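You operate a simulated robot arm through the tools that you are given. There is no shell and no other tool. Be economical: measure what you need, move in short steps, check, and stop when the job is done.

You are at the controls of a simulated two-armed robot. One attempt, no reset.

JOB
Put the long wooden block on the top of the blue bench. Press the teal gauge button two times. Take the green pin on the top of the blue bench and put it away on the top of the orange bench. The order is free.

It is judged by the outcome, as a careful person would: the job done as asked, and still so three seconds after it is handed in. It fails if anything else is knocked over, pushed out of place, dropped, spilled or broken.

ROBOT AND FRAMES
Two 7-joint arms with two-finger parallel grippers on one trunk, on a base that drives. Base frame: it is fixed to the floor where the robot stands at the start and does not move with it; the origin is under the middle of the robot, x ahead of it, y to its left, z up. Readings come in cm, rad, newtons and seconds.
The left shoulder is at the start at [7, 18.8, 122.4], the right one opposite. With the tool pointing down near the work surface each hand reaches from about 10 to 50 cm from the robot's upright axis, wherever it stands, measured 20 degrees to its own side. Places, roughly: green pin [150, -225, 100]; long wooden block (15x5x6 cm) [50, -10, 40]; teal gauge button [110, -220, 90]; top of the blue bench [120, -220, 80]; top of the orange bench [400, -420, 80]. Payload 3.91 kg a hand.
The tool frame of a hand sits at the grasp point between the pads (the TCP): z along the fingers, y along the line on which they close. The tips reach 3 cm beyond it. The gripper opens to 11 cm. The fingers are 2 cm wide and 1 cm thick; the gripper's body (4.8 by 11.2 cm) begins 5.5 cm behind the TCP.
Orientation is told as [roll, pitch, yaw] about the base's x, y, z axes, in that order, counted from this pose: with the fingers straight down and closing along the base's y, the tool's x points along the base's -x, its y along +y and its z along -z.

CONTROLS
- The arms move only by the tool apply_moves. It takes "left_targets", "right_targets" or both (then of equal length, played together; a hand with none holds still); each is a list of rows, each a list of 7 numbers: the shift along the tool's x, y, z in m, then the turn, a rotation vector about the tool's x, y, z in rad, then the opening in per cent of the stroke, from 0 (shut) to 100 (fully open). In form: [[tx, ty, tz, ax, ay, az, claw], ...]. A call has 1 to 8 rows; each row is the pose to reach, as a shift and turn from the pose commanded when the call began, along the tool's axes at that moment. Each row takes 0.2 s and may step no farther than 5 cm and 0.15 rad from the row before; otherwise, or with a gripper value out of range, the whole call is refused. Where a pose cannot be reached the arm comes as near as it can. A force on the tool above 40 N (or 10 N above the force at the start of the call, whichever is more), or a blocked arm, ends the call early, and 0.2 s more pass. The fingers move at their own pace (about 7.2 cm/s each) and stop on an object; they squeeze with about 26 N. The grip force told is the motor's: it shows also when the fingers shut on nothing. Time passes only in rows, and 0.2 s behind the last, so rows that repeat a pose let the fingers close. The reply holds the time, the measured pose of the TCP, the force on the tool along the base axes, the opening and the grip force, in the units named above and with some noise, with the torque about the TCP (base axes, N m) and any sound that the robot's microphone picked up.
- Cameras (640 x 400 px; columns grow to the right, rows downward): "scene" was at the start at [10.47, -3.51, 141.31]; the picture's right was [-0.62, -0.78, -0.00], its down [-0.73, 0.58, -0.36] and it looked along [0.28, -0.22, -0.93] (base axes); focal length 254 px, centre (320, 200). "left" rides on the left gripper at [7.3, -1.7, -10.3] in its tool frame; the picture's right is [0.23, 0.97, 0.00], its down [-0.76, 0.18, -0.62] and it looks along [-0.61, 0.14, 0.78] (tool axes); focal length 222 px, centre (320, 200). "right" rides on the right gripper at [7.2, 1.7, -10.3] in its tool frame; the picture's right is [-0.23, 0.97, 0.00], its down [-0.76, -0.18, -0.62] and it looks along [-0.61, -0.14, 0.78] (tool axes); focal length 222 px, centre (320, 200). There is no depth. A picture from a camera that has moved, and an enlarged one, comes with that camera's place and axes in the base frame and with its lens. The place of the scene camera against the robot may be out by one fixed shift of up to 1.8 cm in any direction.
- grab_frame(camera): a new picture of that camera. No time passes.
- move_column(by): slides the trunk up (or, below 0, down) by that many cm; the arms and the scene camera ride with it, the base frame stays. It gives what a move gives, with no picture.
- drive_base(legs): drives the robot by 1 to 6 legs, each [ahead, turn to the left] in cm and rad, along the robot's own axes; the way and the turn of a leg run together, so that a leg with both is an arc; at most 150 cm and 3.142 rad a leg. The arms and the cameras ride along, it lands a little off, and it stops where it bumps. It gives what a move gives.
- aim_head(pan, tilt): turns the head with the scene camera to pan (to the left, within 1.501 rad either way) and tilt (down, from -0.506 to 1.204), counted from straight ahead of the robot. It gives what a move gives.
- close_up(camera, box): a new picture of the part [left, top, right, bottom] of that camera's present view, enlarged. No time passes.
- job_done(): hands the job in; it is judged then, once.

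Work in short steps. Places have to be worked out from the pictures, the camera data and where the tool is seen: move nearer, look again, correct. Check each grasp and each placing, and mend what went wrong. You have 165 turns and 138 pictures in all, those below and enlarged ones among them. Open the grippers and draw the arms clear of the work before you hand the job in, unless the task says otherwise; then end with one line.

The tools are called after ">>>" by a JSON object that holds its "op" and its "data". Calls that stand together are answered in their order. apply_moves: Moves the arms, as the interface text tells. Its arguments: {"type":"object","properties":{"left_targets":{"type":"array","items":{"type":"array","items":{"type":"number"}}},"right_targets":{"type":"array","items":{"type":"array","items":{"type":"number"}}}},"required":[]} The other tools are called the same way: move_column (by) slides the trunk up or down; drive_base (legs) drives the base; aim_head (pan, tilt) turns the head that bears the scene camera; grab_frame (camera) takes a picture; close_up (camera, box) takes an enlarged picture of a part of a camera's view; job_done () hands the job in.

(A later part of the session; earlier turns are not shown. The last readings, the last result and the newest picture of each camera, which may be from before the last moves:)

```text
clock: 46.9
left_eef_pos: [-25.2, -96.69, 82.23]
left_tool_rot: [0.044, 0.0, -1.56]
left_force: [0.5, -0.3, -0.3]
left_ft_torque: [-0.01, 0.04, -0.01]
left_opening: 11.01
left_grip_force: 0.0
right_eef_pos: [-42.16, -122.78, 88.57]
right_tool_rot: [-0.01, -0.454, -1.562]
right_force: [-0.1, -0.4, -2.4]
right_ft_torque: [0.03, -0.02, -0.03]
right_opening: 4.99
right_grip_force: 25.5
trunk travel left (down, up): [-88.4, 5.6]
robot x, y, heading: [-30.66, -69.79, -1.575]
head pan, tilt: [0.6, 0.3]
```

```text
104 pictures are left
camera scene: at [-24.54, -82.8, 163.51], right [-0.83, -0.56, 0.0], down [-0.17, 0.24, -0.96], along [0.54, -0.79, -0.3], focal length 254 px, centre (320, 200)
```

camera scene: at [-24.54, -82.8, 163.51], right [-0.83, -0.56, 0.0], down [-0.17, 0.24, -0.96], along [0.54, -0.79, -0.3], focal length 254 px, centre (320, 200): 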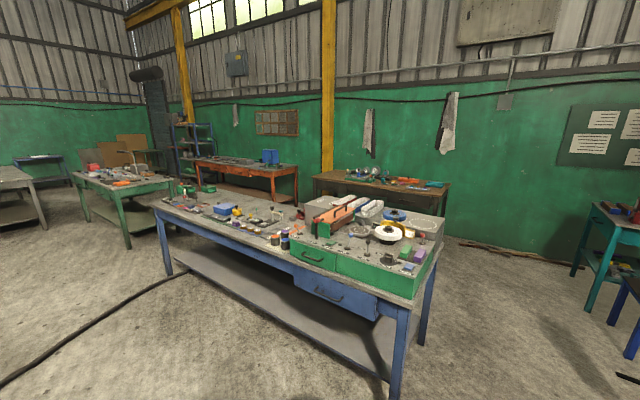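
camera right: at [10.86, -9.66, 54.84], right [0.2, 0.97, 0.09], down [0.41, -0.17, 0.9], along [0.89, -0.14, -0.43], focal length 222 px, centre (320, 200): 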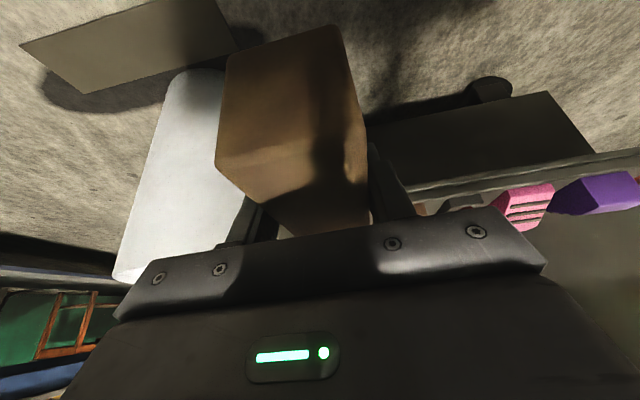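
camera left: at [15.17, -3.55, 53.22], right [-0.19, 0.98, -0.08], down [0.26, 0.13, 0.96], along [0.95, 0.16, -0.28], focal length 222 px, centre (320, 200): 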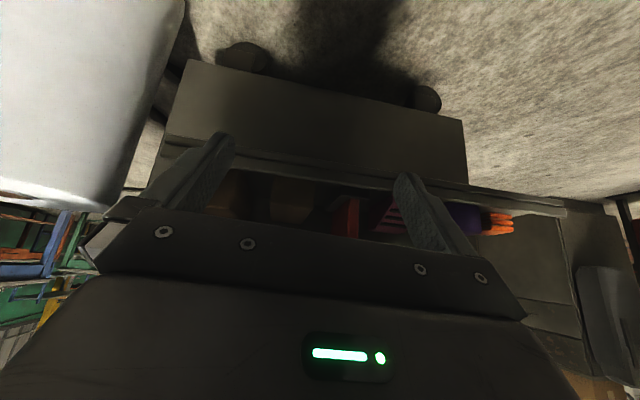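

I move to a lane at y ≈ −110 and drive along it to x ≈ 105, then face the bench.

>>> {"op": "drive_base", "data": {"legs": [[40, 0], [0, 1.572], [136, 0], [0, -1.572]]}}

>>> {"op": "aim_head", "data": {"pan": 0, "tilt": 0.5}}

>>> {"op": "grab_frame", "data": {"camera": "scene"}}

```text
clock: 63.5
left_eef_pos: [113.07, -128.62, 82.15]
left_tool_rot: [0.046, -0.002, -1.489]
left_force: [0.8, 0.0, 0.2]
left_ft_torque: [0.03, 0.02, 0.03]
left_opening: 10.99
left_grip_force: 0.1
right_eef_pos: [97.97, -156.07, 88.55]
right_tool_rot: [-0.009, -0.458, -1.491]
right_force: [-0.4, 0.3, -2.9]
right_ft_torque: [0.05, -0.01, 0.0]
right_opening: 4.98
right_grip_force: 26.4
trunk travel left (down, up): [-88.4, 5.6]
robot x, y, heading: [105.7, -102.88, -1.499]
head pan, tilt: [0.6, 0.3]
```

```text
clock: 64.5
left_eef_pos: [113.14, -128.73, 82.19]
left_tool_rot: [0.045, -0.001, -1.49]
left_force: [0.7, -0.5, 0.1]
left_ft_torque: [0.02, -0.01, -0.01]
left_opening: 11.01
left_grip_force: 0.1
right_eef_pos: [98.05, -156.14, 88.49]
right_tool_rot: [-0.011, -0.453, -1.491]
right_force: [-0.6, 0.6, -1.9]
right_ft_torque: [0.03, 0.0, 0.06]
right_opening: 4.96
right_grip_force: 26.4
trunk travel left (down, up): [-88.4, 5.6]
robot x, y, heading: [105.29, -102.63, -1.498]
head pan, tilt: [0.0, 0.499]
```

```text
103 pictures are left
camera scene: at [107.61, -116.7, 161.68], right [-1.0, -0.07, 0.0], down [-0.03, 0.48, -0.88], along [0.06, -0.88, -0.48], focal length 254 px, centre (320, 200)
```

scene: 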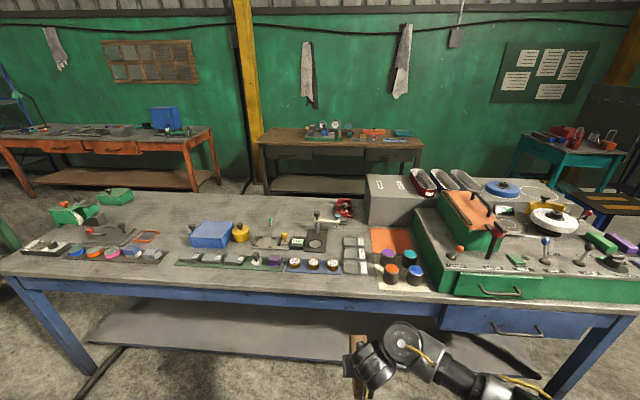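

Good overview. I zoom into the bench top in pieces to find the button, the pin and free space.

>>> {"op": "close_up", "data": {"camera": "scene", "box": [160, 190, 360, 290]}}

>>> {"op": "close_up", "data": {"camera": "scene", "box": [340, 160, 640, 300]}}

>>> {"op": "close_up", "data": {"camera": "scene", "box": [0, 180, 200, 290]}}

```text
3.20 times, centred on (260, 240) of scene
camera zoom: at [107.61, -116.7, 161.68], right [-1.0, -0.07, 0.0], down [-0.03, 0.48, -0.88], along [0.06, -0.88, -0.48], focal length 813 px, centre (512, 72)
```

zoom: 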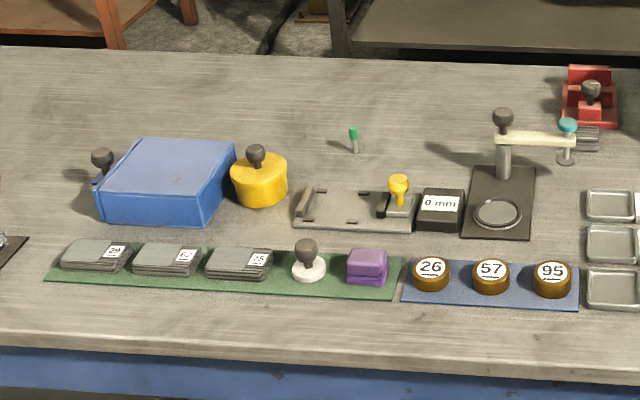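

```text
2.13 times, centred on (490, 230) of scene
camera zoom: at [107.61, -116.7, 161.68], right [-1.0, -0.07, 0.0], down [-0.03, 0.48, -0.88], along [0.06, -0.88, -0.48], focal length 542 px, centre (-43, 136)
```

zoom: 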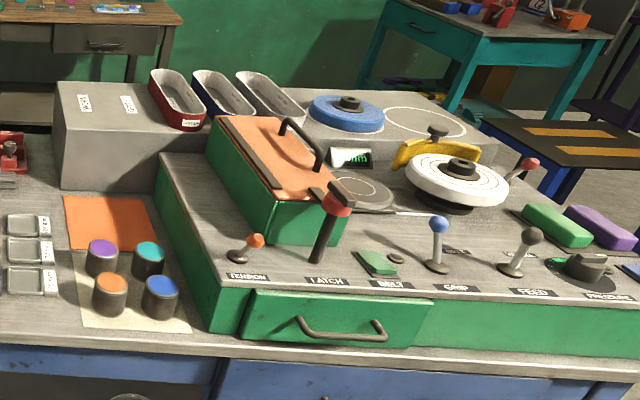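

```text
3.20 times, centred on (100, 235) of scene
camera zoom: at [107.61, -116.7, 161.68], right [-1.0, -0.07, 0.0], down [-0.03, 0.48, -0.88], along [0.06, -0.88, -0.48], focal length 813 px, centre (1024, 88)
```

zoom: 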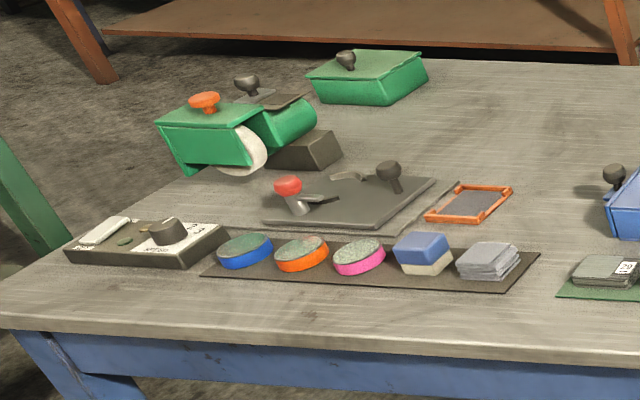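

I see the teal gauge button (~[106,−229]) and the small green pin standing (~[144,−235]); there is free bench top behind the vise around [133,−236]. I raise the column and the right hand first so nothing is swept when I drive in.

>>> {"op": "move_column", "data": {"by": 5.5}}

>>> {"op": "apply_moves", "data": {"right_targets": [[-0.012, 0, -0.022, 0, 0, 0, 20], [-0.025, 0, -0.045, 0, 0, 0, 20], [-0.037, 0, -0.067, 0, 0, 0, 20], [-0.05, 0, -0.09, 0, 0, 0, 20]]}}

>>> {"op": "grab_frame", "data": {"camera": "right"}}

```text
clock: 65.4
left_eef_pos: [113.16, -128.72, 87.59]
left_tool_rot: [0.044, -0.002, -1.488]
left_force: [0.6, 0.0, -0.2]
left_ft_torque: [-0.02, -0.02, 0.0]
left_opening: 11.01
left_grip_force: 0.0
right_eef_pos: [98.04, -156.09, 94.01]
right_tool_rot: [-0.01, -0.454, -1.489]
right_force: [0.1, -0.2, -1.7]
right_ft_torque: [0.01, 0.02, -0.02]
right_opening: 4.98
right_grip_force: 25.9
trunk travel left (down, up): [-93.9, 0.1]
robot x, y, heading: [105.3, -102.43, -1.502]
head pan, tilt: [0.0, 0.499]
```

```text
clock: 66.4
left_eef_pos: [113.11, -128.59, 87.73]
left_tool_rot: [0.046, -0.003, -1.489]
left_force: [-0.2, 0.9, -0.6]
left_ft_torque: [0.02, -0.01, 0.01]
left_opening: 10.98
left_grip_force: 0.0
right_eef_pos: [96.68, -156.89, 104.05]
right_tool_rot: [-0.037, -0.457, -1.487]
right_force: [0.7, 0.4, -2.4]
right_ft_torque: [0.05, 0.01, 0.0]
right_opening: 4.97
right_grip_force: 26.1
trunk travel left (down, up): [-93.9, 0.1]
robot x, y, heading: [105.66, -102.77, -1.501]
head pan, tilt: [0.0, 0.499]
```

```text
99 pictures are left
camera right: at [97.92, -145.8, 110.29], right [0.99, -0.14, 0.07], down [-0.12, -0.42, 0.9], along [-0.1, -0.9, -0.43], focal length 222 px, centre (320, 200)
```

right: 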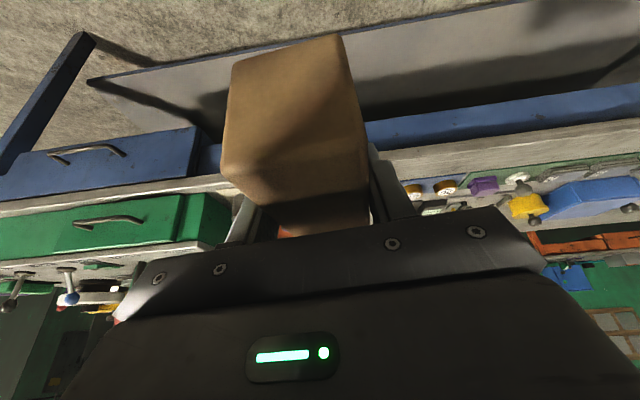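

The hand rose to z 104 with the block firm. I shift the robot to x ≈ 142 facing the bench and go in to y ≈ −140.

>>> {"op": "drive_base", "data": {"legs": [[0, 1.5], [37, 0], [0, -1.57], [37, 0]]}}

>>> {"op": "aim_head", "data": {"pan": 0, "tilt": 0.8}}

>>> {"op": "grab_frame", "data": {"camera": "scene"}}

```text
clock: 78.1
left_eef_pos: [149.25, -166.79, 87.75]
left_tool_rot: [0.045, -0.001, -1.543]
left_force: [0.5, 0.3, 0.2]
left_ft_torque: [0.0, 0.02, -0.01]
left_opening: 10.98
left_grip_force: 0.0
right_eef_pos: [131.43, -194.08, 104.06]
right_tool_rot: [-0.04, -0.455, -1.539]
right_force: [-0.1, -0.7, -1.9]
right_ft_torque: [0.04, -0.02, -0.04]
right_opening: 4.99
right_grip_force: 25.7
trunk travel left (down, up): [-93.9, 0.1]
robot x, y, heading: [142.96, -140.17, -1.551]
head pan, tilt: [0.0, 0.499]
```

```text
clock: 78.9
left_eef_pos: [149.25, -166.92, 87.67]
left_tool_rot: [0.045, -0.001, -1.544]
left_force: [-0.4, -0.7, -0.3]
left_ft_torque: [0.0, 0.01, -0.03]
left_opening: 11.01
left_grip_force: 0.1
right_eef_pos: [131.42, -194.2, 103.97]
right_tool_rot: [-0.041, -0.454, -1.541]
right_force: [-0.6, 0.0, -3.3]
right_ft_torque: [0.02, -0.04, 0.0]
right_opening: 4.99
right_grip_force: 26.2
trunk travel left (down, up): [-93.9, 0.1]
robot x, y, heading: [143.24, -140.86, -1.558]
head pan, tilt: [0.0, 0.799]
```

```text
98 pictures are left
camera scene: at [144.33, -153.64, 164.58], right [-1.0, -0.02, 0.0], down [-0.01, 0.72, -0.7], along [0.01, -0.7, -0.72], focal length 254 px, centre (320, 200)
```

scene: 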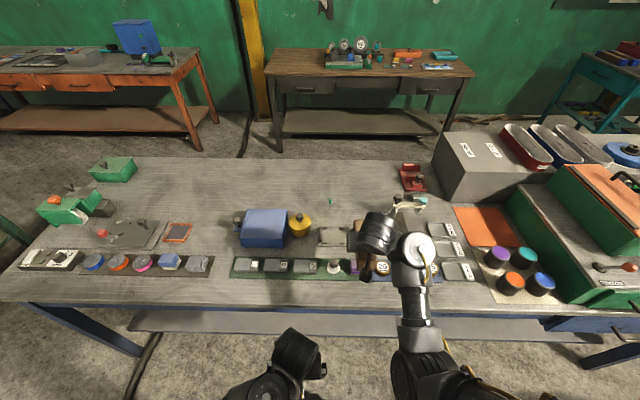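

I zoom on the pin and free area.

>>> {"op": "close_up", "data": {"camera": "scene", "box": [220, 150, 460, 300]}}

```text
2.67 times, centred on (340, 225) of scene
camera zoom: at [144.33, -153.64, 164.58], right [-1.0, -0.02, 0.0], down [-0.01, 0.72, -0.7], along [0.01, -0.7, -0.72], focal length 677 px, centre (267, 133)
```

zoom: 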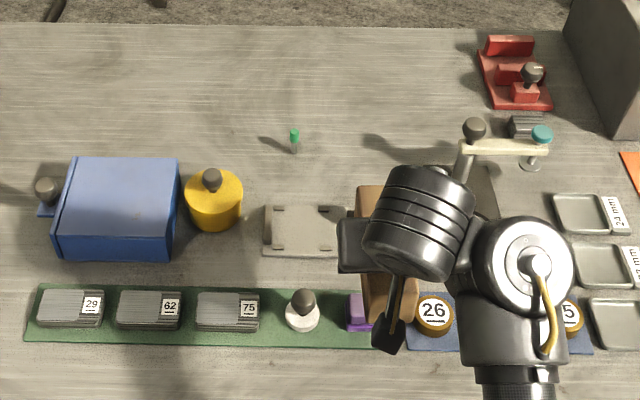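

Two views intersect at bench top z ≈ 86, pin base ≈ [141.4,−226.5], button ≈ [106.7,−220.4,96.3]. I raise the left hand clear of the bench edge, then drive 24 cm in.

>>> {"op": "apply_moves", "data": {"left_targets": [[0, 0, -0.04, 0, 0, 0, 100], [0, 0, -0.08, 0, 0, 0, 100], [0, 0, -0.12, 0, 0, 0, 100], [0, 0, -0.16, 0, 0, 0, 100]]}}

>>> {"op": "grab_frame", "data": {"camera": "right"}}

```text
clock: 79.9
left_eef_pos: [148.84, -166.94, 94.87]
left_tool_rot: [0.045, -0.002, -1.543]
left_force: [-0.5, -1.1, 0.2]
left_ft_torque: [0.02, 0.0, -0.01]
left_opening: 10.95
left_grip_force: 0.1
left hand out of reach, approached as far as the arm can: row 2, 3, 4
right_eef_pos: [131.23, -194.11, 103.93]
right_tool_rot: [-0.042, -0.455, -1.539]
right_force: [0.2, -0.1, -2.4]
right_ft_torque: [0.05, 0.01, -0.02]
right_opening: 4.98
right_grip_force: 26.1
trunk travel left (down, up): [-93.9, 0.1]
robot x, y, heading: [143.14, -140.25, -1.556]
head pan, tilt: [0.0, 0.799]
```

```text
96 pictures are left
camera right: at [133.17, -183.21, 110.15], right [0.98, -0.19, 0.06], down [-0.14, -0.41, 0.9], along [-0.15, -0.89, -0.43], focal length 222 px, centre (320, 200)
```

right: 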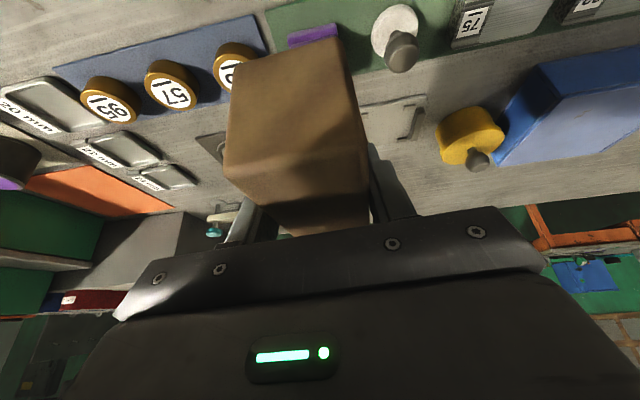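

The left hand only rose to z 95; I move it outward to the left and further up if possible.

>>> {"op": "apply_moves", "data": {"left_targets": [[-0.02, 0.03, -0.03, 0, 0, 0, 60], [-0.04, 0.06, -0.06, 0, 0, 0, 30], [-0.04, 0.09, -0.09, 0, 0, 0, 0], [-0.04, 0.12, -0.11, 0, 0, 0, 0]]}}

```text
clock: 80.9
left_eef_pos: [160.47, -167.46, 96.54]
left_tool_rot: [0.043, -0.007, -1.543]
left_force: [-0.3, 0.0, -0.2]
left_ft_torque: [-0.01, -0.01, 0.01]
left_opening: 0.03
left_grip_force: 25.9
left hand out of reach, approached as far as the arm can: row 1, 2, 3, 4
right_eef_pos: [131.36, -194.04, 104.09]
right_tool_rot: [-0.042, -0.458, -1.539]
right_force: [1.0, 0.6, -2.0]
right_ft_torque: [0.07, -0.01, 0.01]
right_opening: 4.97
right_grip_force: 26.2
trunk travel left (down, up): [-93.9, 0.1]
robot x, y, heading: [143.09, -140.57, -1.558]
head pan, tilt: [0.0, 0.799]
```

I drive 22 cm in; left fingers are closed and clear of the bench items.

>>> {"op": "drive_base", "data": {"legs": [[22, 0]]}}

>>> {"op": "grab_frame", "data": {"camera": "scene"}}

>>> {"op": "grab_frame", "data": {"camera": "right"}}

```text
clock: 82.6
left_eef_pos: [160.88, -189.9, 96.58]
left_tool_rot: [0.042, -0.006, -1.54]
left_force: [0.1, 0.2, 0.8]
left_ft_torque: [-0.02, 0.01, -0.03]
left_opening: 0.0
left_grip_force: 25.8
right_eef_pos: [132.0, -216.29, 104.17]
right_tool_rot: [-0.042, -0.455, -1.535]
right_force: [-0.2, 0.1, -2.5]
right_ft_torque: [0.05, -0.01, -0.01]
right_opening: 4.98
right_grip_force: 25.8
trunk travel left (down, up): [-93.9, 0.1]
robot x, y, heading: [143.52, -162.7, -1.552]
head pan, tilt: [0.0, 0.799]
```

```text
95 pictures are left
camera scene: at [144.76, -175.6, 164.59], right [-1.0, -0.02, 0.0], down [-0.01, 0.72, -0.7], along [0.01, -0.7, -0.72], focal length 254 px, centre (320, 200)
```

scene: 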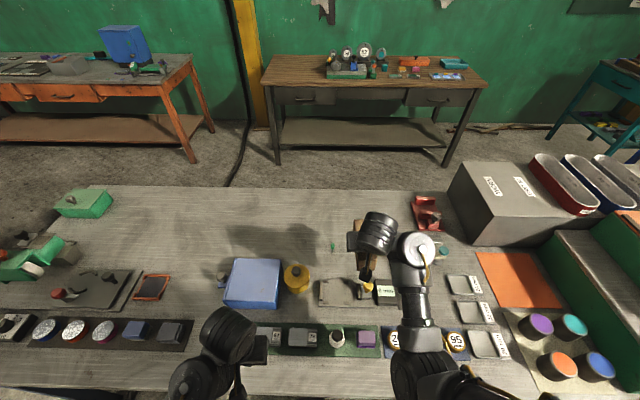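

```text
94 pictures are left
camera right: at [133.67, -205.3, 110.21], right [0.98, -0.19, 0.06], down [-0.14, -0.41, 0.9], along [-0.14, -0.89, -0.43], focal length 222 px, centre (320, 200)
```

right: 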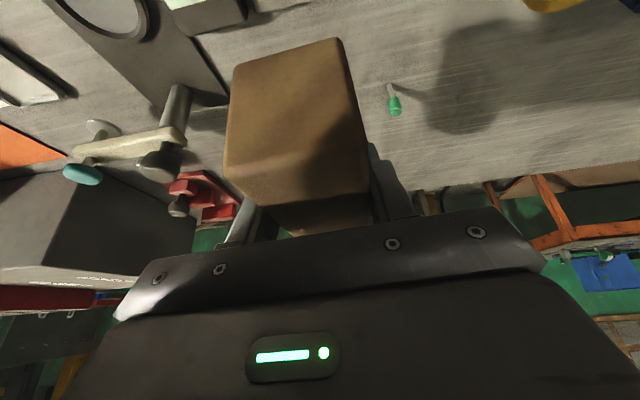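

Pin and gauge confirmed by the hand view. I drive 6 cm more so the hand can be set behind the vise knob, then level the roll and move forward 5 cm.

>>> {"op": "drive_base", "data": {"legs": [[6, 0]]}}

>>> {"op": "apply_moves", "data": {"right_targets": [[-0.015, -0.005, 0.007, -0.015, 0, 0, 20], [-0.03, -0.01, 0.014, -0.03, 0, 0, 20], [-0.045, -0.015, 0.022, -0.03, 0, 0, 20]]}}

>>> {"op": "grab_frame", "data": {"camera": "right"}}

```text
clock: 83.6
left_eef_pos: [160.99, -193.95, 96.22]
left_tool_rot: [0.043, -0.002, -1.539]
left_force: [-0.3, -0.1, -0.3]
left_ft_torque: [0.07, 0.01, 0.0]
left_opening: 0.0
left_grip_force: 26.2
right_eef_pos: [132.01, -220.59, 103.76]
right_tool_rot: [-0.041, -0.449, -1.536]
right_force: [0.5, -1.0, -2.1]
right_ft_torque: [0.07, -0.01, -0.02]
right_opening: 5.0
right_grip_force: 26.0
trunk travel left (down, up): [-93.9, 0.1]
robot x, y, heading: [143.16, -166.71, -1.55]
head pan, tilt: [0.0, 0.799]
stopped in leg 1: the robot was blocked; the commanded pose is now the measured one
```

```text
clock: 84.4
left_eef_pos: [161.01, -193.68, 96.39]
left_tool_rot: [0.044, -0.004, -1.54]
left_force: [-0.2, 0.6, 0.9]
left_ft_torque: [0.02, 0.02, 0.03]
left_opening: 0.0
left_grip_force: 26.4
right_eef_pos: [130.43, -225.16, 104.04]
right_tool_rot: [-0.011, -0.456, -1.536]
right_force: [0.0, -0.2, -3.1]
right_ft_torque: [0.01, -0.01, -0.02]
right_opening: 4.99
right_grip_force: 26.0
trunk travel left (down, up): [-93.9, 0.1]
robot x, y, heading: [143.56, -166.3, -1.551]
head pan, tilt: [0.0, 0.799]
```

```text
93 pictures are left
camera right: at [131.96, -214.17, 110.31], right [0.98, -0.17, 0.09], down [-0.16, -0.41, 0.9], along [-0.12, -0.89, -0.43], focal length 222 px, centre (320, 200)
```

right: 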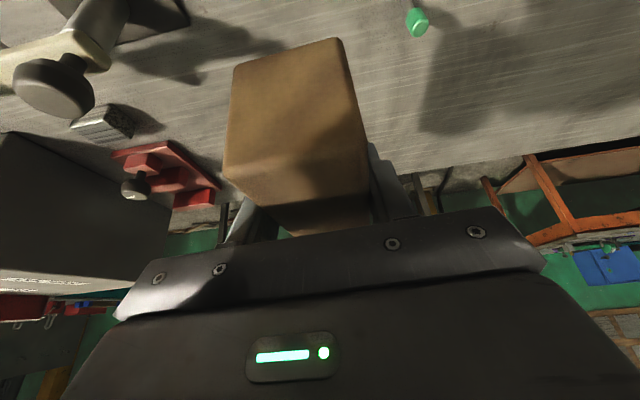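

The base touches the bench's lower shelf at y −166.6, so that is the limit. The hand is over free space at [130.4,−225]; I lower 11 cm and look.

>>> {"op": "apply_moves", "data": {"right_targets": [[0.012, 0, 0.025, 0, 0, 0, 20], [0.024, 0, 0.05, 0, 0, 0, 20], [0.036, 0, 0.075, 0, 0, 0, 20], [0.048, 0, 0.099, 0, 0, 0, 20]]}}

>>> {"op": "grab_frame", "data": {"camera": "right"}}

>>> {"op": "close_up", "data": {"camera": "scene", "box": [270, 200, 490, 340]}}

```text
clock: 85.4
left_eef_pos: [160.95, -193.52, 96.41]
left_tool_rot: [0.044, -0.004, -1.539]
left_force: [0.5, -1.0, 0.3]
left_ft_torque: [0.02, -0.01, -0.01]
left_opening: 0.0
left_grip_force: 26.1
right_eef_pos: [130.4, -225.19, 92.99]
right_tool_rot: [-0.013, -0.455, -1.536]
right_force: [0.3, 0.8, -2.3]
right_ft_torque: [0.03, -0.03, 0.0]
right_opening: 4.97
right_grip_force: 26.4
trunk travel left (down, up): [-93.9, 0.1]
robot x, y, heading: [143.1, -166.25, -1.552]
head pan, tilt: [0.0, 0.799]
```

```text
92 pictures are left
camera right: at [131.95, -214.2, 99.18], right [0.98, -0.18, 0.09], down [-0.16, -0.41, 0.9], along [-0.12, -0.89, -0.43], focal length 222 px, centre (320, 200)
```

right: 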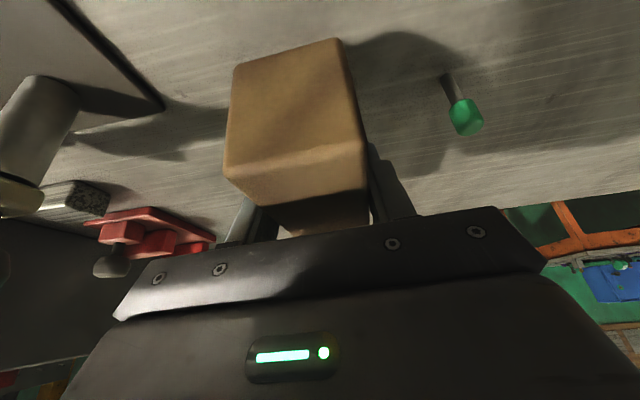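

```text
2.86 times, centred on (380, 270) of scene
camera zoom: at [144.8, -179.55, 164.57], right [-1.0, -0.02, 0.0], down [-0.01, 0.72, -0.7], along [0.01, -0.7, -0.72], focal length 726 px, centre (149, 0)
```

zoom: 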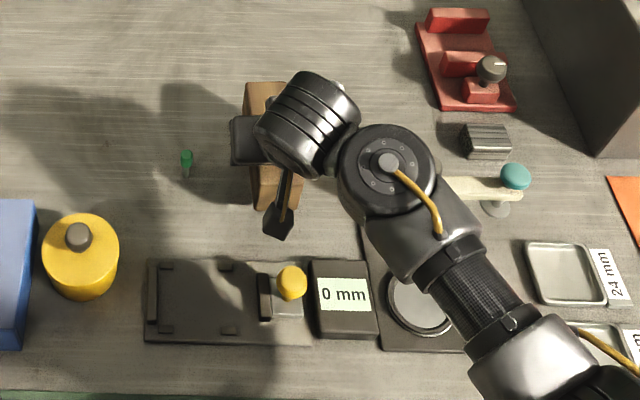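

Clear all round. I lower 1.8 cm more and watch the force.

>>> {"op": "apply_moves", "data": {"right_targets": [[0.0026, 0, 0.0054, 0, 0, 0, 20], [0.0052, 0, 0.0108, 0, 0, 0, 20], [0.0079, 0, 0.0162, 0, 0, 0, 20]]}}

```text
clock: 86.2
left_eef_pos: [160.98, -193.62, 96.53]
left_tool_rot: [0.042, -0.006, -1.54]
left_force: [1.0, 0.7, -0.6]
left_ft_torque: [0.01, 0.02, -0.01]
left_opening: 0.0
left_grip_force: 25.6
right_eef_pos: [130.45, -225.1, 91.2]
right_tool_rot: [-0.013, -0.456, -1.536]
right_force: [0.4, 0.5, -2.3]
right_ft_torque: [0.04, -0.03, -0.02]
right_opening: 4.96
right_grip_force: 26.3
trunk travel left (down, up): [-93.9, 0.1]
robot x, y, heading: [143.77, -166.33, -1.552]
head pan, tilt: [0.0, 0.799]
```

No contact yet; down in 4 mm steps.

>>> {"op": "apply_moves", "data": {"right_targets": [[0.0018, 0, 0.0036, 0, 0, 0, 20], [0.0035, 0, 0.0072, 0, 0, 0, 20]]}}

```text
clock: 86.8
left_eef_pos: [161.05, -193.6, 96.42]
left_tool_rot: [0.042, -0.006, -1.539]
left_force: [-0.2, -0.9, 0.7]
left_ft_torque: [0.01, 0.03, 0.01]
left_opening: 0.02
left_grip_force: 25.7
right_eef_pos: [130.44, -225.18, 90.27]
right_tool_rot: [-0.012, -0.455, -1.537]
right_force: [-0.3, 0.5, -2.8]
right_ft_torque: [0.06, 0.0, -0.01]
right_opening: 5.0
right_grip_force: 26.1
trunk travel left (down, up): [-93.9, 0.1]
robot x, y, heading: [143.68, -166.18, -1.557]
head pan, tilt: [0.0, 0.799]
```

Still hanging (−2.8 N). Continue down.

>>> {"op": "apply_moves", "data": {"right_targets": [[0.0013, 0, 0.0027, 0, 0, 0, 20], [0.0026, 0, 0.0054, 0, 0, 0, 20]]}}

>>> {"op": "close_up", "data": {"camera": "right", "box": [160, 20, 480, 220]}}

```text
clock: 87.4
left_eef_pos: [160.95, -193.61, 96.45]
left_tool_rot: [0.041, -0.005, -1.538]
left_force: [-0.2, -0.7, 0.1]
left_ft_torque: [0.05, 0.01, -0.01]
left_opening: 0.0
left_grip_force: 25.8
right_eef_pos: [130.39, -225.12, 89.67]
right_tool_rot: [-0.012, -0.456, -1.535]
right_force: [-0.8, 0.7, -2.0]
right_ft_torque: [0.03, -0.03, -0.01]
right_opening: 4.98
right_grip_force: 25.9
trunk travel left (down, up): [-93.9, 0.1]
robot x, y, heading: [143.9, -166.54, -1.548]
head pan, tilt: [0.0, 0.799]
```

```text
2.00 times, centred on (320, 120) of right
camera zoom: at [131.87, -214.11, 96.01], right [0.98, -0.17, 0.09], down [-0.16, -0.41, 0.9], along [-0.12, -0.89, -0.43], focal length 444 px, centre (320, 360)
```

zoom: 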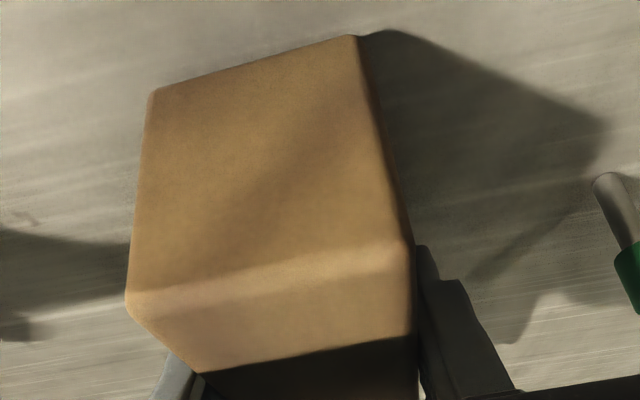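

The shadow nearly meets the block's lower edge; contact is close. Next small step.

>>> {"op": "apply_moves", "data": {"right_targets": [[0.0011, 0, 0.0022, 0, 0, 0, 20], [0.0022, 0, 0.0045, 0, 0, 0, 20]]}}

```text
clock: 88.0
left_eef_pos: [161.01, -193.64, 96.39]
left_tool_rot: [0.042, -0.006, -1.541]
left_force: [0.1, 0.6, -0.1]
left_ft_torque: [-0.02, 0.01, 0.01]
left_opening: 0.0
left_grip_force: 26.4
right_eef_pos: [130.34, -225.13, 89.21]
right_tool_rot: [-0.012, -0.457, -1.537]
right_force: [0.1, 0.5, -2.7]
right_ft_torque: [0.0, 0.01, -0.03]
right_opening: 4.97
right_grip_force: 26.8
trunk travel left (down, up): [-93.9, 0.1]
robot x, y, heading: [143.42, -166.57, -1.547]
head pan, tilt: [0.0, 0.799]
```

Still no contact; another step.

>>> {"op": "apply_moves", "data": {"right_targets": [[0.0011, 0, 0.0022, 0, 0, 0, 20], [0.0022, 0, 0.0045, 0, 0, 0, 20], [0.0033, 0, 0.0067, 0, 0, 0, 20]]}}

```text
clock: 88.8
left_eef_pos: [160.93, -193.32, 96.65]
left_tool_rot: [0.041, -0.009, -1.54]
left_force: [-0.1, -0.6, 0.5]
left_ft_torque: [0.0, 0.01, 0.0]
left_opening: 0.01
left_grip_force: 26.0
right_eef_pos: [130.28, -225.19, 89.09]
right_tool_rot: [-0.008, -0.466, -1.538]
right_force: [-3.9, -1.1, 23.9]
right_ft_torque: [0.13, -0.49, 0.29]
right_opening: 4.96
right_grip_force: 26.2
trunk travel left (down, up): [-93.9, 0.1]
robot x, y, heading: [143.45, -166.38, -1.551]
head pan, tilt: [0.0, 0.799]
```

Contact (24 N up). I relieve 4 mm, then open gently.

>>> {"op": "apply_moves", "data": {"right_targets": [[-0.0012, 0, -0.0025, 0, 0, 0, 20], [-0.0021, 0, -0.0045, 0, 0, 0, 20]]}}

```text
clock: 89.4
left_eef_pos: [161.01, -193.59, 96.41]
left_tool_rot: [0.043, -0.006, -1.539]
left_force: [0.0, -0.5, -1.1]
left_ft_torque: [0.02, -0.01, 0.01]
left_opening: 0.0
left_grip_force: 26.1
right_eef_pos: [130.38, -225.07, 88.86]
right_tool_rot: [-0.012, -0.454, -1.534]
right_force: [-0.2, -4.5, 8.6]
right_ft_torque: [-0.78, -0.28, -0.14]
right_opening: 5.0
right_grip_force: 26.2
trunk travel left (down, up): [-93.9, 0.1]
robot x, y, heading: [143.47, -166.13, -1.546]
head pan, tilt: [0.0, 0.799]
```

Light contact now. I open the fingers to about 7 cm.

>>> {"op": "apply_moves", "data": {"right_targets": [[0, 0, 0, 0, 0, 0, 52], [0, 0, 0, 0, 0, 0, 64], [0, 0, 0, 0, 0, 0, 64]]}}

>>> {"op": "grab_frame", "data": {"camera": "right"}}

```text
clock: 90.2
left_eef_pos: [161.04, -193.49, 96.47]
left_tool_rot: [0.042, -0.006, -1.54]
left_force: [-0.2, 0.0, -0.5]
left_ft_torque: [0.0, 0.01, 0.01]
left_opening: 0.0
left_grip_force: 25.8
right_eef_pos: [130.29, -225.13, 88.96]
right_tool_rot: [-0.012, -0.456, -1.537]
right_force: [0.2, 0.7, 0.2]
right_ft_torque: [0.0, 0.01, -0.01]
right_opening: 7.04
right_grip_force: 0.0
trunk travel left (down, up): [-93.9, 0.1]
robot x, y, heading: [143.48, -166.4, -1.547]
head pan, tilt: [0.0, 0.799]
```

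```text
89 pictures are left
camera right: at [131.83, -214.14, 95.22], right [0.98, -0.17, 0.09], down [-0.16, -0.42, 0.9], along [-0.12, -0.89, -0.43], focal length 222 px, centre (320, 200)
```

right: 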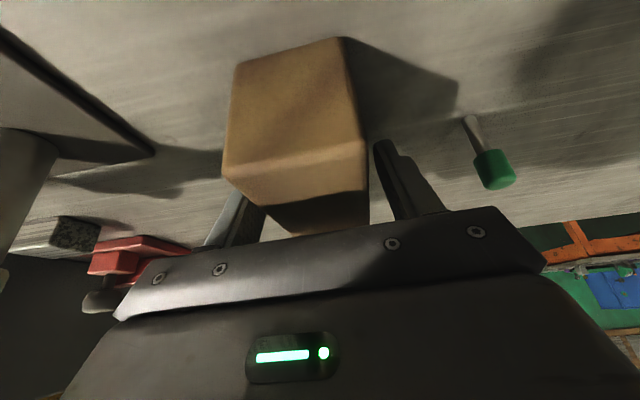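

The block is resting. I lift straight up 13 cm.

>>> {"op": "apply_moves", "data": {"right_targets": [[-0.007, 0, -0.0135, 0, 0, 0, 64], [-0.02, 0, -0.04, 0, 0, 0, 64], [-0.038, 0, -0.078, 0, 0, 0, 64], [-0.057, 0, -0.116, 0, 0, 0, 64]]}}

>>> {"op": "grab_frame", "data": {"camera": "right"}}

>>> {"op": "grab_frame", "data": {"camera": "scene"}}

```text
clock: 91.2
left_eef_pos: [161.06, -193.57, 96.46]
left_tool_rot: [0.041, -0.006, -1.54]
left_force: [-0.1, 0.8, 0.8]
left_ft_torque: [-0.03, 0.0, -0.01]
left_opening: 0.0
left_grip_force: 25.9
right_eef_pos: [130.58, -225.26, 102.02]
right_tool_rot: [-0.012, -0.458, -1.538]
right_force: [0.9, 0.3, 0.4]
right_ft_torque: [-0.01, -0.01, 0.0]
right_opening: 7.06
right_grip_force: 0.0
trunk travel left (down, up): [-93.9, 0.1]
robot x, y, heading: [143.43, -166.38, -1.554]
head pan, tilt: [0.0, 0.799]
```

```text
88 pictures are left
camera right: at [132.04, -214.22, 108.25], right [0.98, -0.17, 0.09], down [-0.15, -0.41, 0.9], along [-0.12, -0.89, -0.43], focal length 222 px, centre (320, 200)
```

right: 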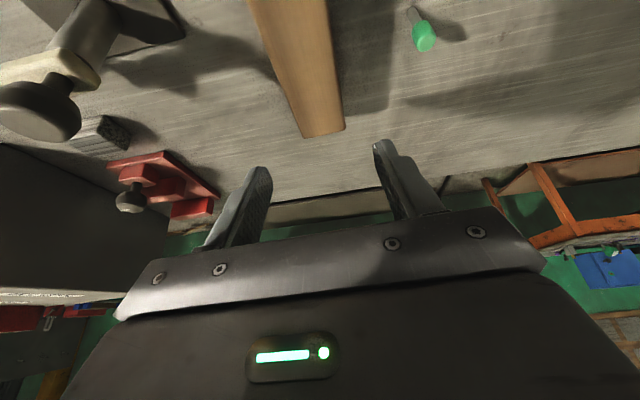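

```text
87 pictures are left
camera scene: at [144.94, -179.43, 164.58], right [-1.0, -0.02, 0.0], down [-0.01, 0.72, -0.7], along [0.01, -0.7, -0.72], focal length 254 px, centre (320, 200)
```

scene: 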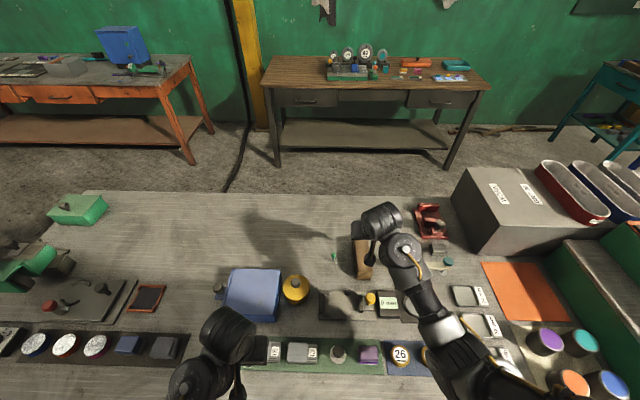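

The block stands free at about [130,−229], clear of everything. Next the button at ≈[106.7,−220.2,96.4]: I close the right fingers, rise and move sideways above the gauge at safe height.

>>> {"op": "apply_moves", "data": {"right_targets": [[-0.012, 0, -0.028, 0, 0, 0, 40], [-0.018, 0, -0.055, 0, 0, 0, 0], [0.0, -0.02, -0.068, 0, 0, 0, 0], [0.019, -0.06, -0.076, 0, 0, 0, 0], [0.019, -0.1, -0.076, 0, 0, 0, 0], [0.019, -0.14, -0.076, 0, 0, 0, 0], [0.019, -0.18, -0.076, 0, 0, 0, 0]]}}

>>> {"op": "grab_frame", "data": {"camera": "right"}}

>>> {"op": "grab_frame", "data": {"camera": "scene"}}

```text
clock: 92.5
left_eef_pos: [160.94, -193.7, 96.53]
left_tool_rot: [0.043, -0.006, -1.54]
left_force: [-0.1, -0.8, -0.7]
left_ft_torque: [0.01, -0.03, 0.02]
left_opening: 0.0
left_grip_force: 26.2
right_eef_pos: [119.38, -220.76, 108.16]
right_tool_rot: [-0.006, -0.46, -1.548]
right_force: [0.3, -3.3, -3.1]
right_ft_torque: [-0.14, 0.04, -0.03]
right_opening: 0.01
right_grip_force: 26.2
trunk travel left (down, up): [-93.9, 0.1]
robot x, y, heading: [143.58, -166.53, -1.553]
head pan, tilt: [0.0, 0.799]
stopped in row 6 (right hand): the force on the tool passed its limit (the readings are from after the stop); the commanded pose is now the measured one
```

```text
86 pictures are left
camera right: at [120.95, -209.65, 114.26], right [0.98, -0.18, 0.1], down [-0.16, -0.41, 0.9], along [-0.13, -0.89, -0.43], focal length 222 px, centre (320, 200)
```

right: 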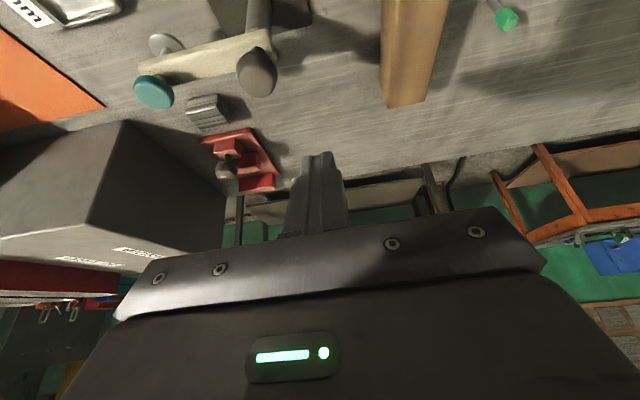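

```text
85 pictures are left
camera scene: at [144.81, -179.52, 164.57], right [-1.0, -0.02, 0.0], down [-0.01, 0.72, -0.7], along [0.01, -0.7, -0.72], focal length 254 px, centre (320, 200)
```

scene: 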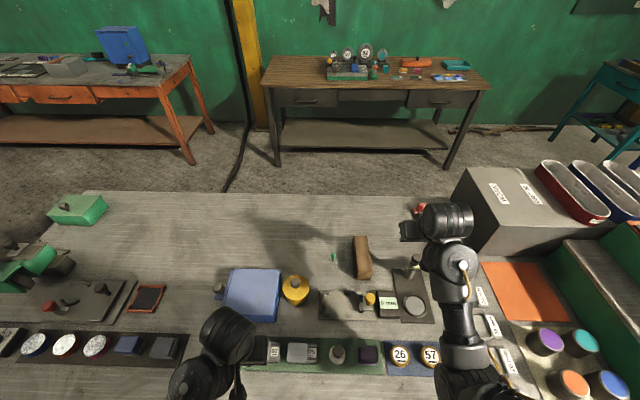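

The call stopped on a force spike though nothing is near the hand (post knob is 7 cm below). I read again with a hold step and small sideways move.

>>> {"op": "apply_moves", "data": {"right_targets": [[0, 0, 0, 0, 0, 0, 0], [0, 0, -0.005, 0, 0, 0, 0], [0, -0.01, -0.01, 0, 0, 0, 0]]}}

```text
clock: 93.1
left_eef_pos: [160.95, -193.56, 96.39]
left_tool_rot: [0.043, -0.006, -1.539]
left_force: [1.0, 0.2, 1.2]
left_ft_torque: [0.01, -0.01, -0.01]
left_opening: 0.0
left_grip_force: 26.1
right_eef_pos: [119.3, -220.55, 108.42]
right_tool_rot: [-0.006, -0.471, -1.55]
right_force: [4.3, -15.9, -14.7]
right_ft_torque: [-0.69, 0.37, -0.61]
right_opening: 0.0
right_grip_force: 25.7
trunk travel left (down, up): [-93.9, 0.1]
robot x, y, heading: [143.46, -165.98, -1.554]
head pan, tilt: [0.0, 0.799]
stopped in row 2 (right hand): the force on the tool passed its limit (the readings are from after the stop); the commanded pose is now the measured one
```

The push is from above/behind – the hand is folding against its own forearm at this height. I lower 4 cm and yaw the hand to the right in line with the arm.

>>> {"op": "apply_moves", "data": {"right_targets": [[0.004, 0, 0.018, 0, 0, 0, 0], [0.009, 0, 0.036, 0.044, 0, 0.09, 0], [0.009, 0, 0.036, 0.095, 0, 0.195, 0], [0.009, 0, 0.036, 0.14, 0, 0.29, 0]]}}

>>> {"op": "grab_frame", "data": {"camera": "right"}}

```text
clock: 94.1
left_eef_pos: [160.95, -193.55, 96.35]
left_tool_rot: [0.041, -0.006, -1.539]
left_force: [0.3, 0.6, 0.1]
left_ft_torque: [0.0, 0.01, 0.01]
left_opening: 0.0
left_grip_force: 26.0
right_eef_pos: [119.35, -221.32, 104.81]
right_tool_rot: [0.0, -0.466, -1.875]
right_force: [-0.4, -0.9, -1.1]
right_ft_torque: [-0.02, -0.04, -0.03]
right_opening: 0.0
right_grip_force: 25.6
trunk travel left (down, up): [-93.9, 0.1]
robot x, y, heading: [143.41, -166.49, -1.55]
head pan, tilt: [0.0, 0.799]
```

```text
84 pictures are left
camera right: at [124.39, -211.34, 110.95], right [0.87, -0.49, 0.1], down [-0.29, -0.33, 0.9], along [-0.4, -0.81, -0.42], focal length 222 px, centre (320, 200)
```

right: 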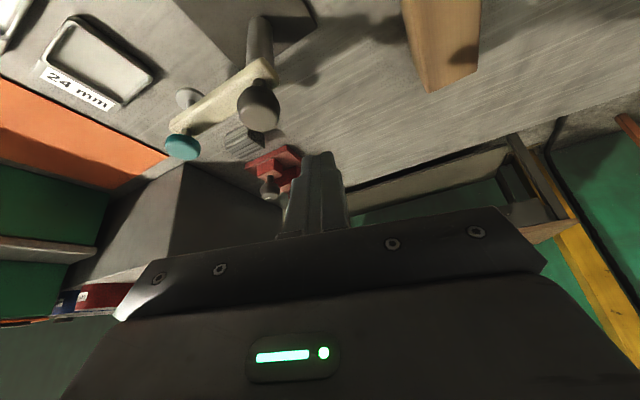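

Yaw is fine. Button recomputed at ≈[106.7,−220.1,97]; I move over it at this height (tips ~z 101.7).

>>> {"op": "apply_moves", "data": {"right_targets": [[-0.005, -0.03, 0.0026, 0, 0, 0, 0], [-0.01, -0.06, 0.0052, 0, 0, 0, 0], [-0.0155, -0.09, 0.0078, 0, 0, 0, 0], [-0.0207, -0.124, 0.0104, 0, 0, 0, 0]]}}

>>> {"op": "grab_frame", "data": {"camera": "right"}}

>>> {"op": "grab_frame", "data": {"camera": "scene"}}

```text
clock: 95.1
left_eef_pos: [161.0, -193.45, 96.58]
left_tool_rot: [0.046, -0.006, -1.538]
left_force: [0.1, -0.4, -0.1]
left_ft_torque: [-0.01, 0.0, 0.0]
left_opening: 0.0
left_grip_force: 25.9
right_eef_pos: [106.83, -219.69, 104.82]
right_tool_rot: [-0.001, -0.469, -1.875]
right_force: [0.2, -0.1, -1.0]
right_ft_torque: [0.0, 0.01, 0.02]
right_opening: 0.03
right_grip_force: 25.7
trunk travel left (down, up): [-93.9, 0.1]
robot x, y, heading: [143.21, -166.44, -1.549]
head pan, tilt: [0.0, 0.799]
```

```text
83 pictures are left
camera right: at [111.86, -209.75, 111.02], right [0.87, -0.48, 0.1], down [-0.29, -0.33, 0.9], along [-0.4, -0.81, -0.42], focal length 222 px, centre (320, 200)
```

right: 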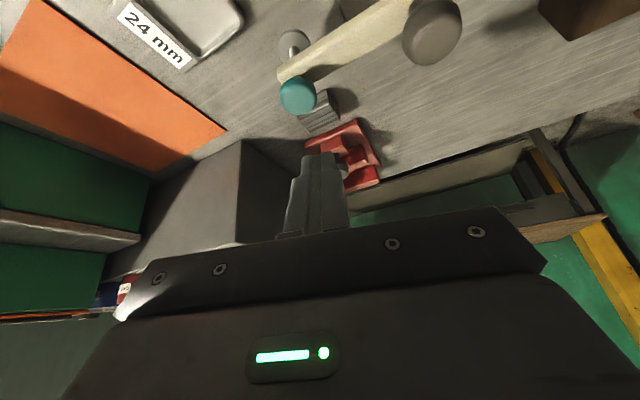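

```text
82 pictures are left
camera scene: at [144.76, -179.4, 164.58], right [-1.0, -0.02, 0.0], down [-0.01, 0.72, -0.7], along [0.01, -0.7, -0.72], focal length 254 px, centre (320, 200)
```

scene: 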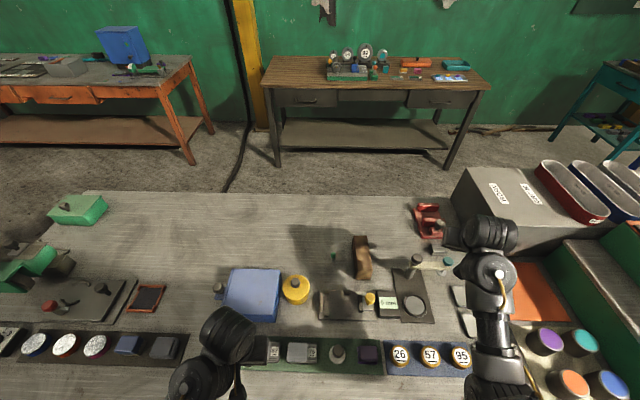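

Hand-view puts the button at ≈[106.2,−219.6,97]; I correct slightly and descend 3 cm.

>>> {"op": "apply_moves", "data": {"right_targets": [[0.003, -0.006, -0.0015, 0, 0, 0, 0], [0.0098, -0.006, 0.0119, 0, 0, 0, 0], [0.0166, -0.006, 0.0253, 0, 0, 0, 0]]}}

>>> {"op": "close_up", "data": {"camera": "right", "box": [200, 20, 480, 220]}}

>>> {"op": "close_up", "data": {"camera": "scene", "box": [360, 200, 520, 330]}}

```text
clock: 95.9
left_eef_pos: [161.1, -193.44, 96.46]
left_tool_rot: [0.041, -0.004, -1.541]
left_force: [0.4, 0.1, -0.2]
left_ft_torque: [0.0, 0.03, 0.02]
left_opening: 0.0
left_grip_force: 26.1
right_eef_pos: [106.46, -219.33, 101.8]
right_tool_rot: [0.002, -0.47, -1.874]
right_force: [0.1, 0.5, -0.3]
right_ft_torque: [0.0, -0.01, 0.0]
right_opening: 0.0
right_grip_force: 25.6
trunk travel left (down, up): [-93.9, 0.1]
robot x, y, heading: [143.29, -166.48, -1.552]
head pan, tilt: [0.0, 0.799]
```

```text
2.00 times, centred on (340, 120) of right
camera zoom: at [111.43, -209.26, 107.92], right [0.87, -0.48, 0.1], down [-0.29, -0.33, 0.9], along [-0.4, -0.81, -0.42], focal length 444 px, centre (280, 360)
```

zoom: 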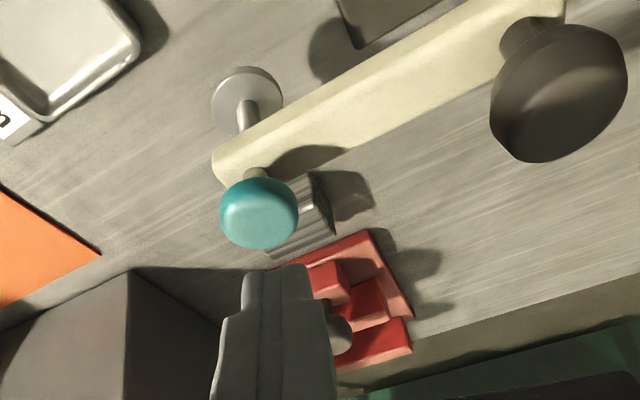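

```text
3.08 times, centred on (440, 265) of scene
camera zoom: at [144.88, -179.44, 164.58], right [-1.0, -0.02, 0.0], down [-0.01, 0.72, -0.7], along [0.01, -0.7, -0.72], focal length 781 px, centre (-49, 0)
```

zoom: 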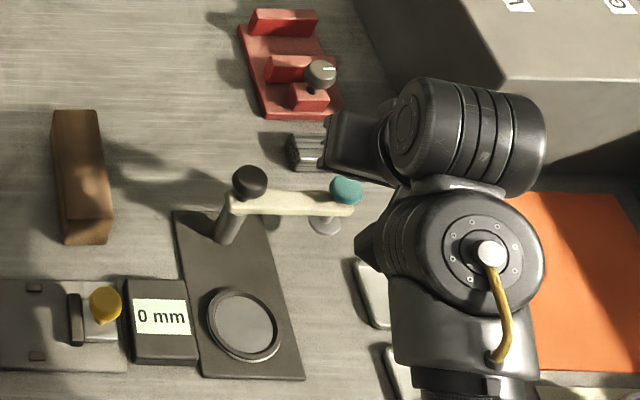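

Tip is about 1.3 cm above the button and 0.5 cm beyond its centre. I correct back 0.4 cm and descend 1.2 cm.

>>> {"op": "apply_moves", "data": {"right_targets": [[0.0036, 0, -0.0018, 0, 0, 0, 0], [0.0059, 0, 0.0027, 0, 0, 0, 0], [0.009, 0, 0.009, 0, 0, 0, 0]]}}

>>> {"op": "close_up", "data": {"camera": "right", "box": [200, 20, 480, 220]}}

```text
clock: 96.7
left_eef_pos: [160.85, -193.47, 96.33]
left_tool_rot: [0.042, -0.004, -1.539]
left_force: [-0.5, -0.4, -0.2]
left_ft_torque: [-0.02, -0.02, -0.05]
left_opening: 0.01
left_grip_force: 25.9
right_eef_pos: [106.65, -218.9, 100.53]
right_tool_rot: [0.0, -0.471, -1.875]
right_force: [-0.3, 1.0, 0.0]
right_ft_torque: [0.03, -0.01, 0.0]
right_opening: 0.01
right_grip_force: 26.6
trunk travel left (down, up): [-93.9, 0.1]
robot x, y, heading: [143.77, -165.95, -1.546]
head pan, tilt: [0.0, 0.799]
```

```text
2.00 times, centred on (340, 120) of right
camera zoom: at [111.61, -208.95, 106.69], right [0.87, -0.48, 0.1], down [-0.29, -0.33, 0.9], along [-0.4, -0.81, -0.42], focal length 444 px, centre (280, 360)
```

zoom: 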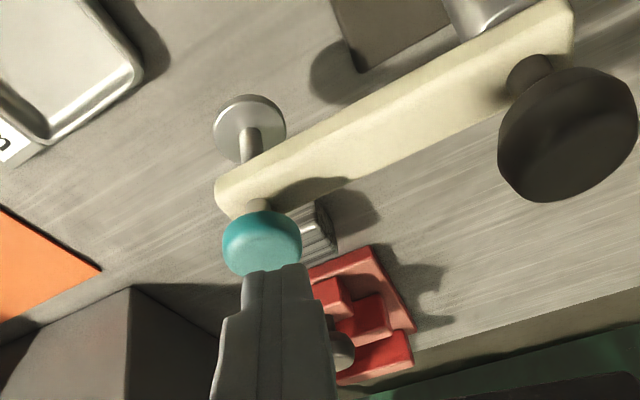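

The tip is just over the button. I press down in small steps.

>>> {"op": "apply_moves", "data": {"right_targets": [[0.0014, 0, 0.0027, 0, 0, 0, 0], [0.0027, 0, 0.0054, 0, 0, 0, 0]]}}

>>> {"op": "close_up", "data": {"camera": "right", "box": [200, 20, 480, 220]}}

```text
clock: 97.3
left_eef_pos: [161.03, -193.5, 96.39]
left_tool_rot: [0.043, -0.005, -1.54]
left_force: [-0.1, 0.0, 0.0]
left_ft_torque: [-0.03, 0.01, -0.03]
left_opening: 0.0
left_grip_force: 26.0
right_eef_pos: [106.43, -218.97, 100.02]
right_tool_rot: [0.001, -0.469, -1.876]
right_force: [-0.2, -0.2, 0.6]
right_ft_torque: [0.04, -0.02, -0.01]
right_opening: 0.0
right_grip_force: 25.8
trunk travel left (down, up): [-93.9, 0.1]
robot x, y, heading: [143.53, -166.4, -1.546]
head pan, tilt: [0.0, 0.799]
```

```text
2.00 times, centred on (340, 120) of right
camera zoom: at [111.49, -208.97, 106.12], right [0.87, -0.48, 0.1], down [-0.29, -0.33, 0.9], along [-0.4, -0.81, -0.42], focal length 444 px, centre (280, 360)
```

zoom: 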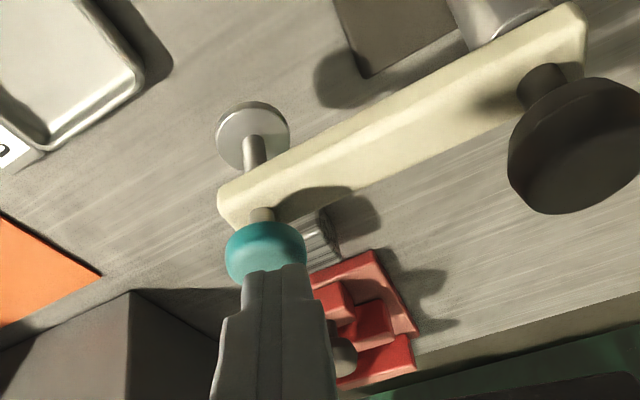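

No force yet; another 4 mm.

>>> {"op": "apply_moves", "data": {"right_targets": [[0.0009, 0, 0.0018, 0, 0, 0, 0], [0.0018, 0, 0.0036, 0, 0, 0, 0]]}}

```text
clock: 97.9
left_eef_pos: [161.02, -193.54, 96.49]
left_tool_rot: [0.043, -0.004, -1.538]
left_force: [0.2, -1.3, -0.2]
left_ft_torque: [0.06, -0.01, -0.01]
left_opening: 0.02
left_grip_force: 25.7
right_eef_pos: [106.5, -218.96, 99.51]
right_tool_rot: [-0.001, -0.469, -1.873]
right_force: [0.6, -0.7, 0.2]
right_ft_torque: [0.0, 0.01, 0.01]
right_opening: 0.0
right_grip_force: 26.6
trunk travel left (down, up): [-93.9, 0.1]
robot x, y, heading: [143.25, -166.61, -1.551]
head pan, tilt: [0.0, 0.799]
```

>>> {"op": "close_up", "data": {"camera": "right", "box": [240, 60, 400, 180]}}

>>> {"op": "close_up", "data": {"camera": "scene", "box": [400, 220, 480, 290]}}

```text
3.33 times, centred on (320, 120) of right
camera zoom: at [111.48, -208.93, 105.7], right [0.87, -0.48, 0.1], down [-0.29, -0.33, 0.9], along [-0.4, -0.81, -0.42], focal length 740 px, centre (320, 467)
```

zoom: 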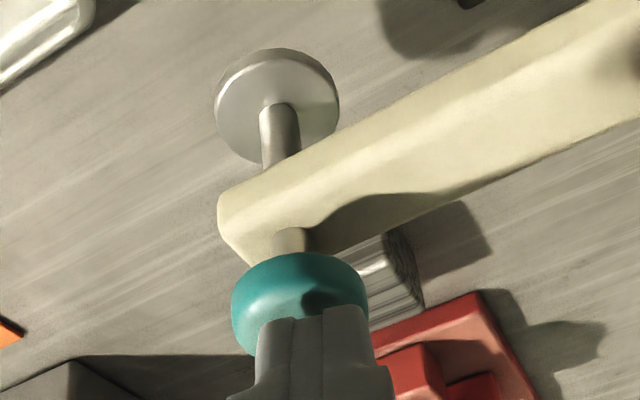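

```text
5.71 times, centred on (440, 255) of scene
camera zoom: at [144.85, -179.43, 164.58], right [-1.0, -0.02, 0.0], down [-0.01, 0.72, -0.7], along [0.01, -0.7, -0.72], focal length 1451 px, centre (-366, -114)
```

zoom: 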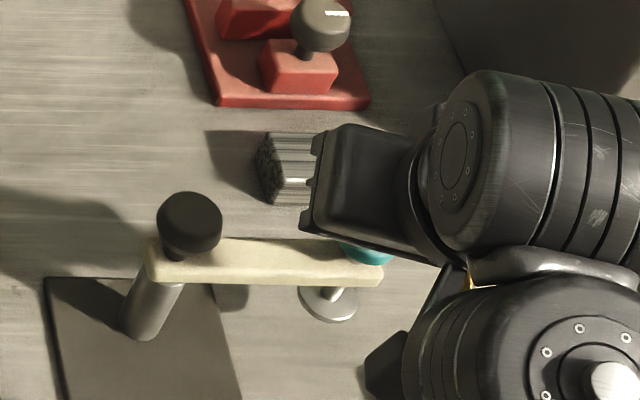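

The tip's shadow almost meets the tip on the button top; contact is imminent. Down 5 mm.

>>> {"op": "apply_moves", "data": {"right_targets": [[0.0012, 0, 0.0022, 0, 0, 0, 0], [0.0023, 0, 0.0045, 0, 0, 0, 0]]}}

>>> {"op": "close_up", "data": {"camera": "right", "box": [240, 60, 400, 180]}}

```text
clock: 98.5
left_eef_pos: [161.14, -193.53, 96.5]
left_tool_rot: [0.043, -0.005, -1.539]
left_force: [-0.4, -0.7, 0.2]
left_ft_torque: [0.01, -0.01, 0.01]
left_opening: 0.02
left_grip_force: 26.0
right_eef_pos: [106.54, -218.98, 98.99]
right_tool_rot: [0.0, -0.47, -1.874]
right_force: [-0.9, 0.3, 0.7]
right_ft_torque: [0.02, 0.0, -0.01]
right_opening: 0.02
right_grip_force: 25.7
trunk travel left (down, up): [-93.9, 0.1]
robot x, y, heading: [143.28, -166.22, -1.547]
head pan, tilt: [0.0, 0.799]
```

```text
3.33 times, centred on (320, 120) of right
camera zoom: at [111.51, -208.98, 105.19], right [0.87, -0.48, 0.1], down [-0.29, -0.33, 0.9], along [-0.4, -0.81, -0.42], focal length 740 px, centre (320, 467)
```

zoom: 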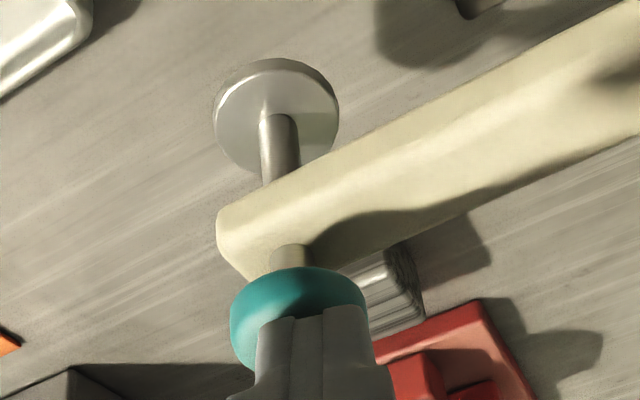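

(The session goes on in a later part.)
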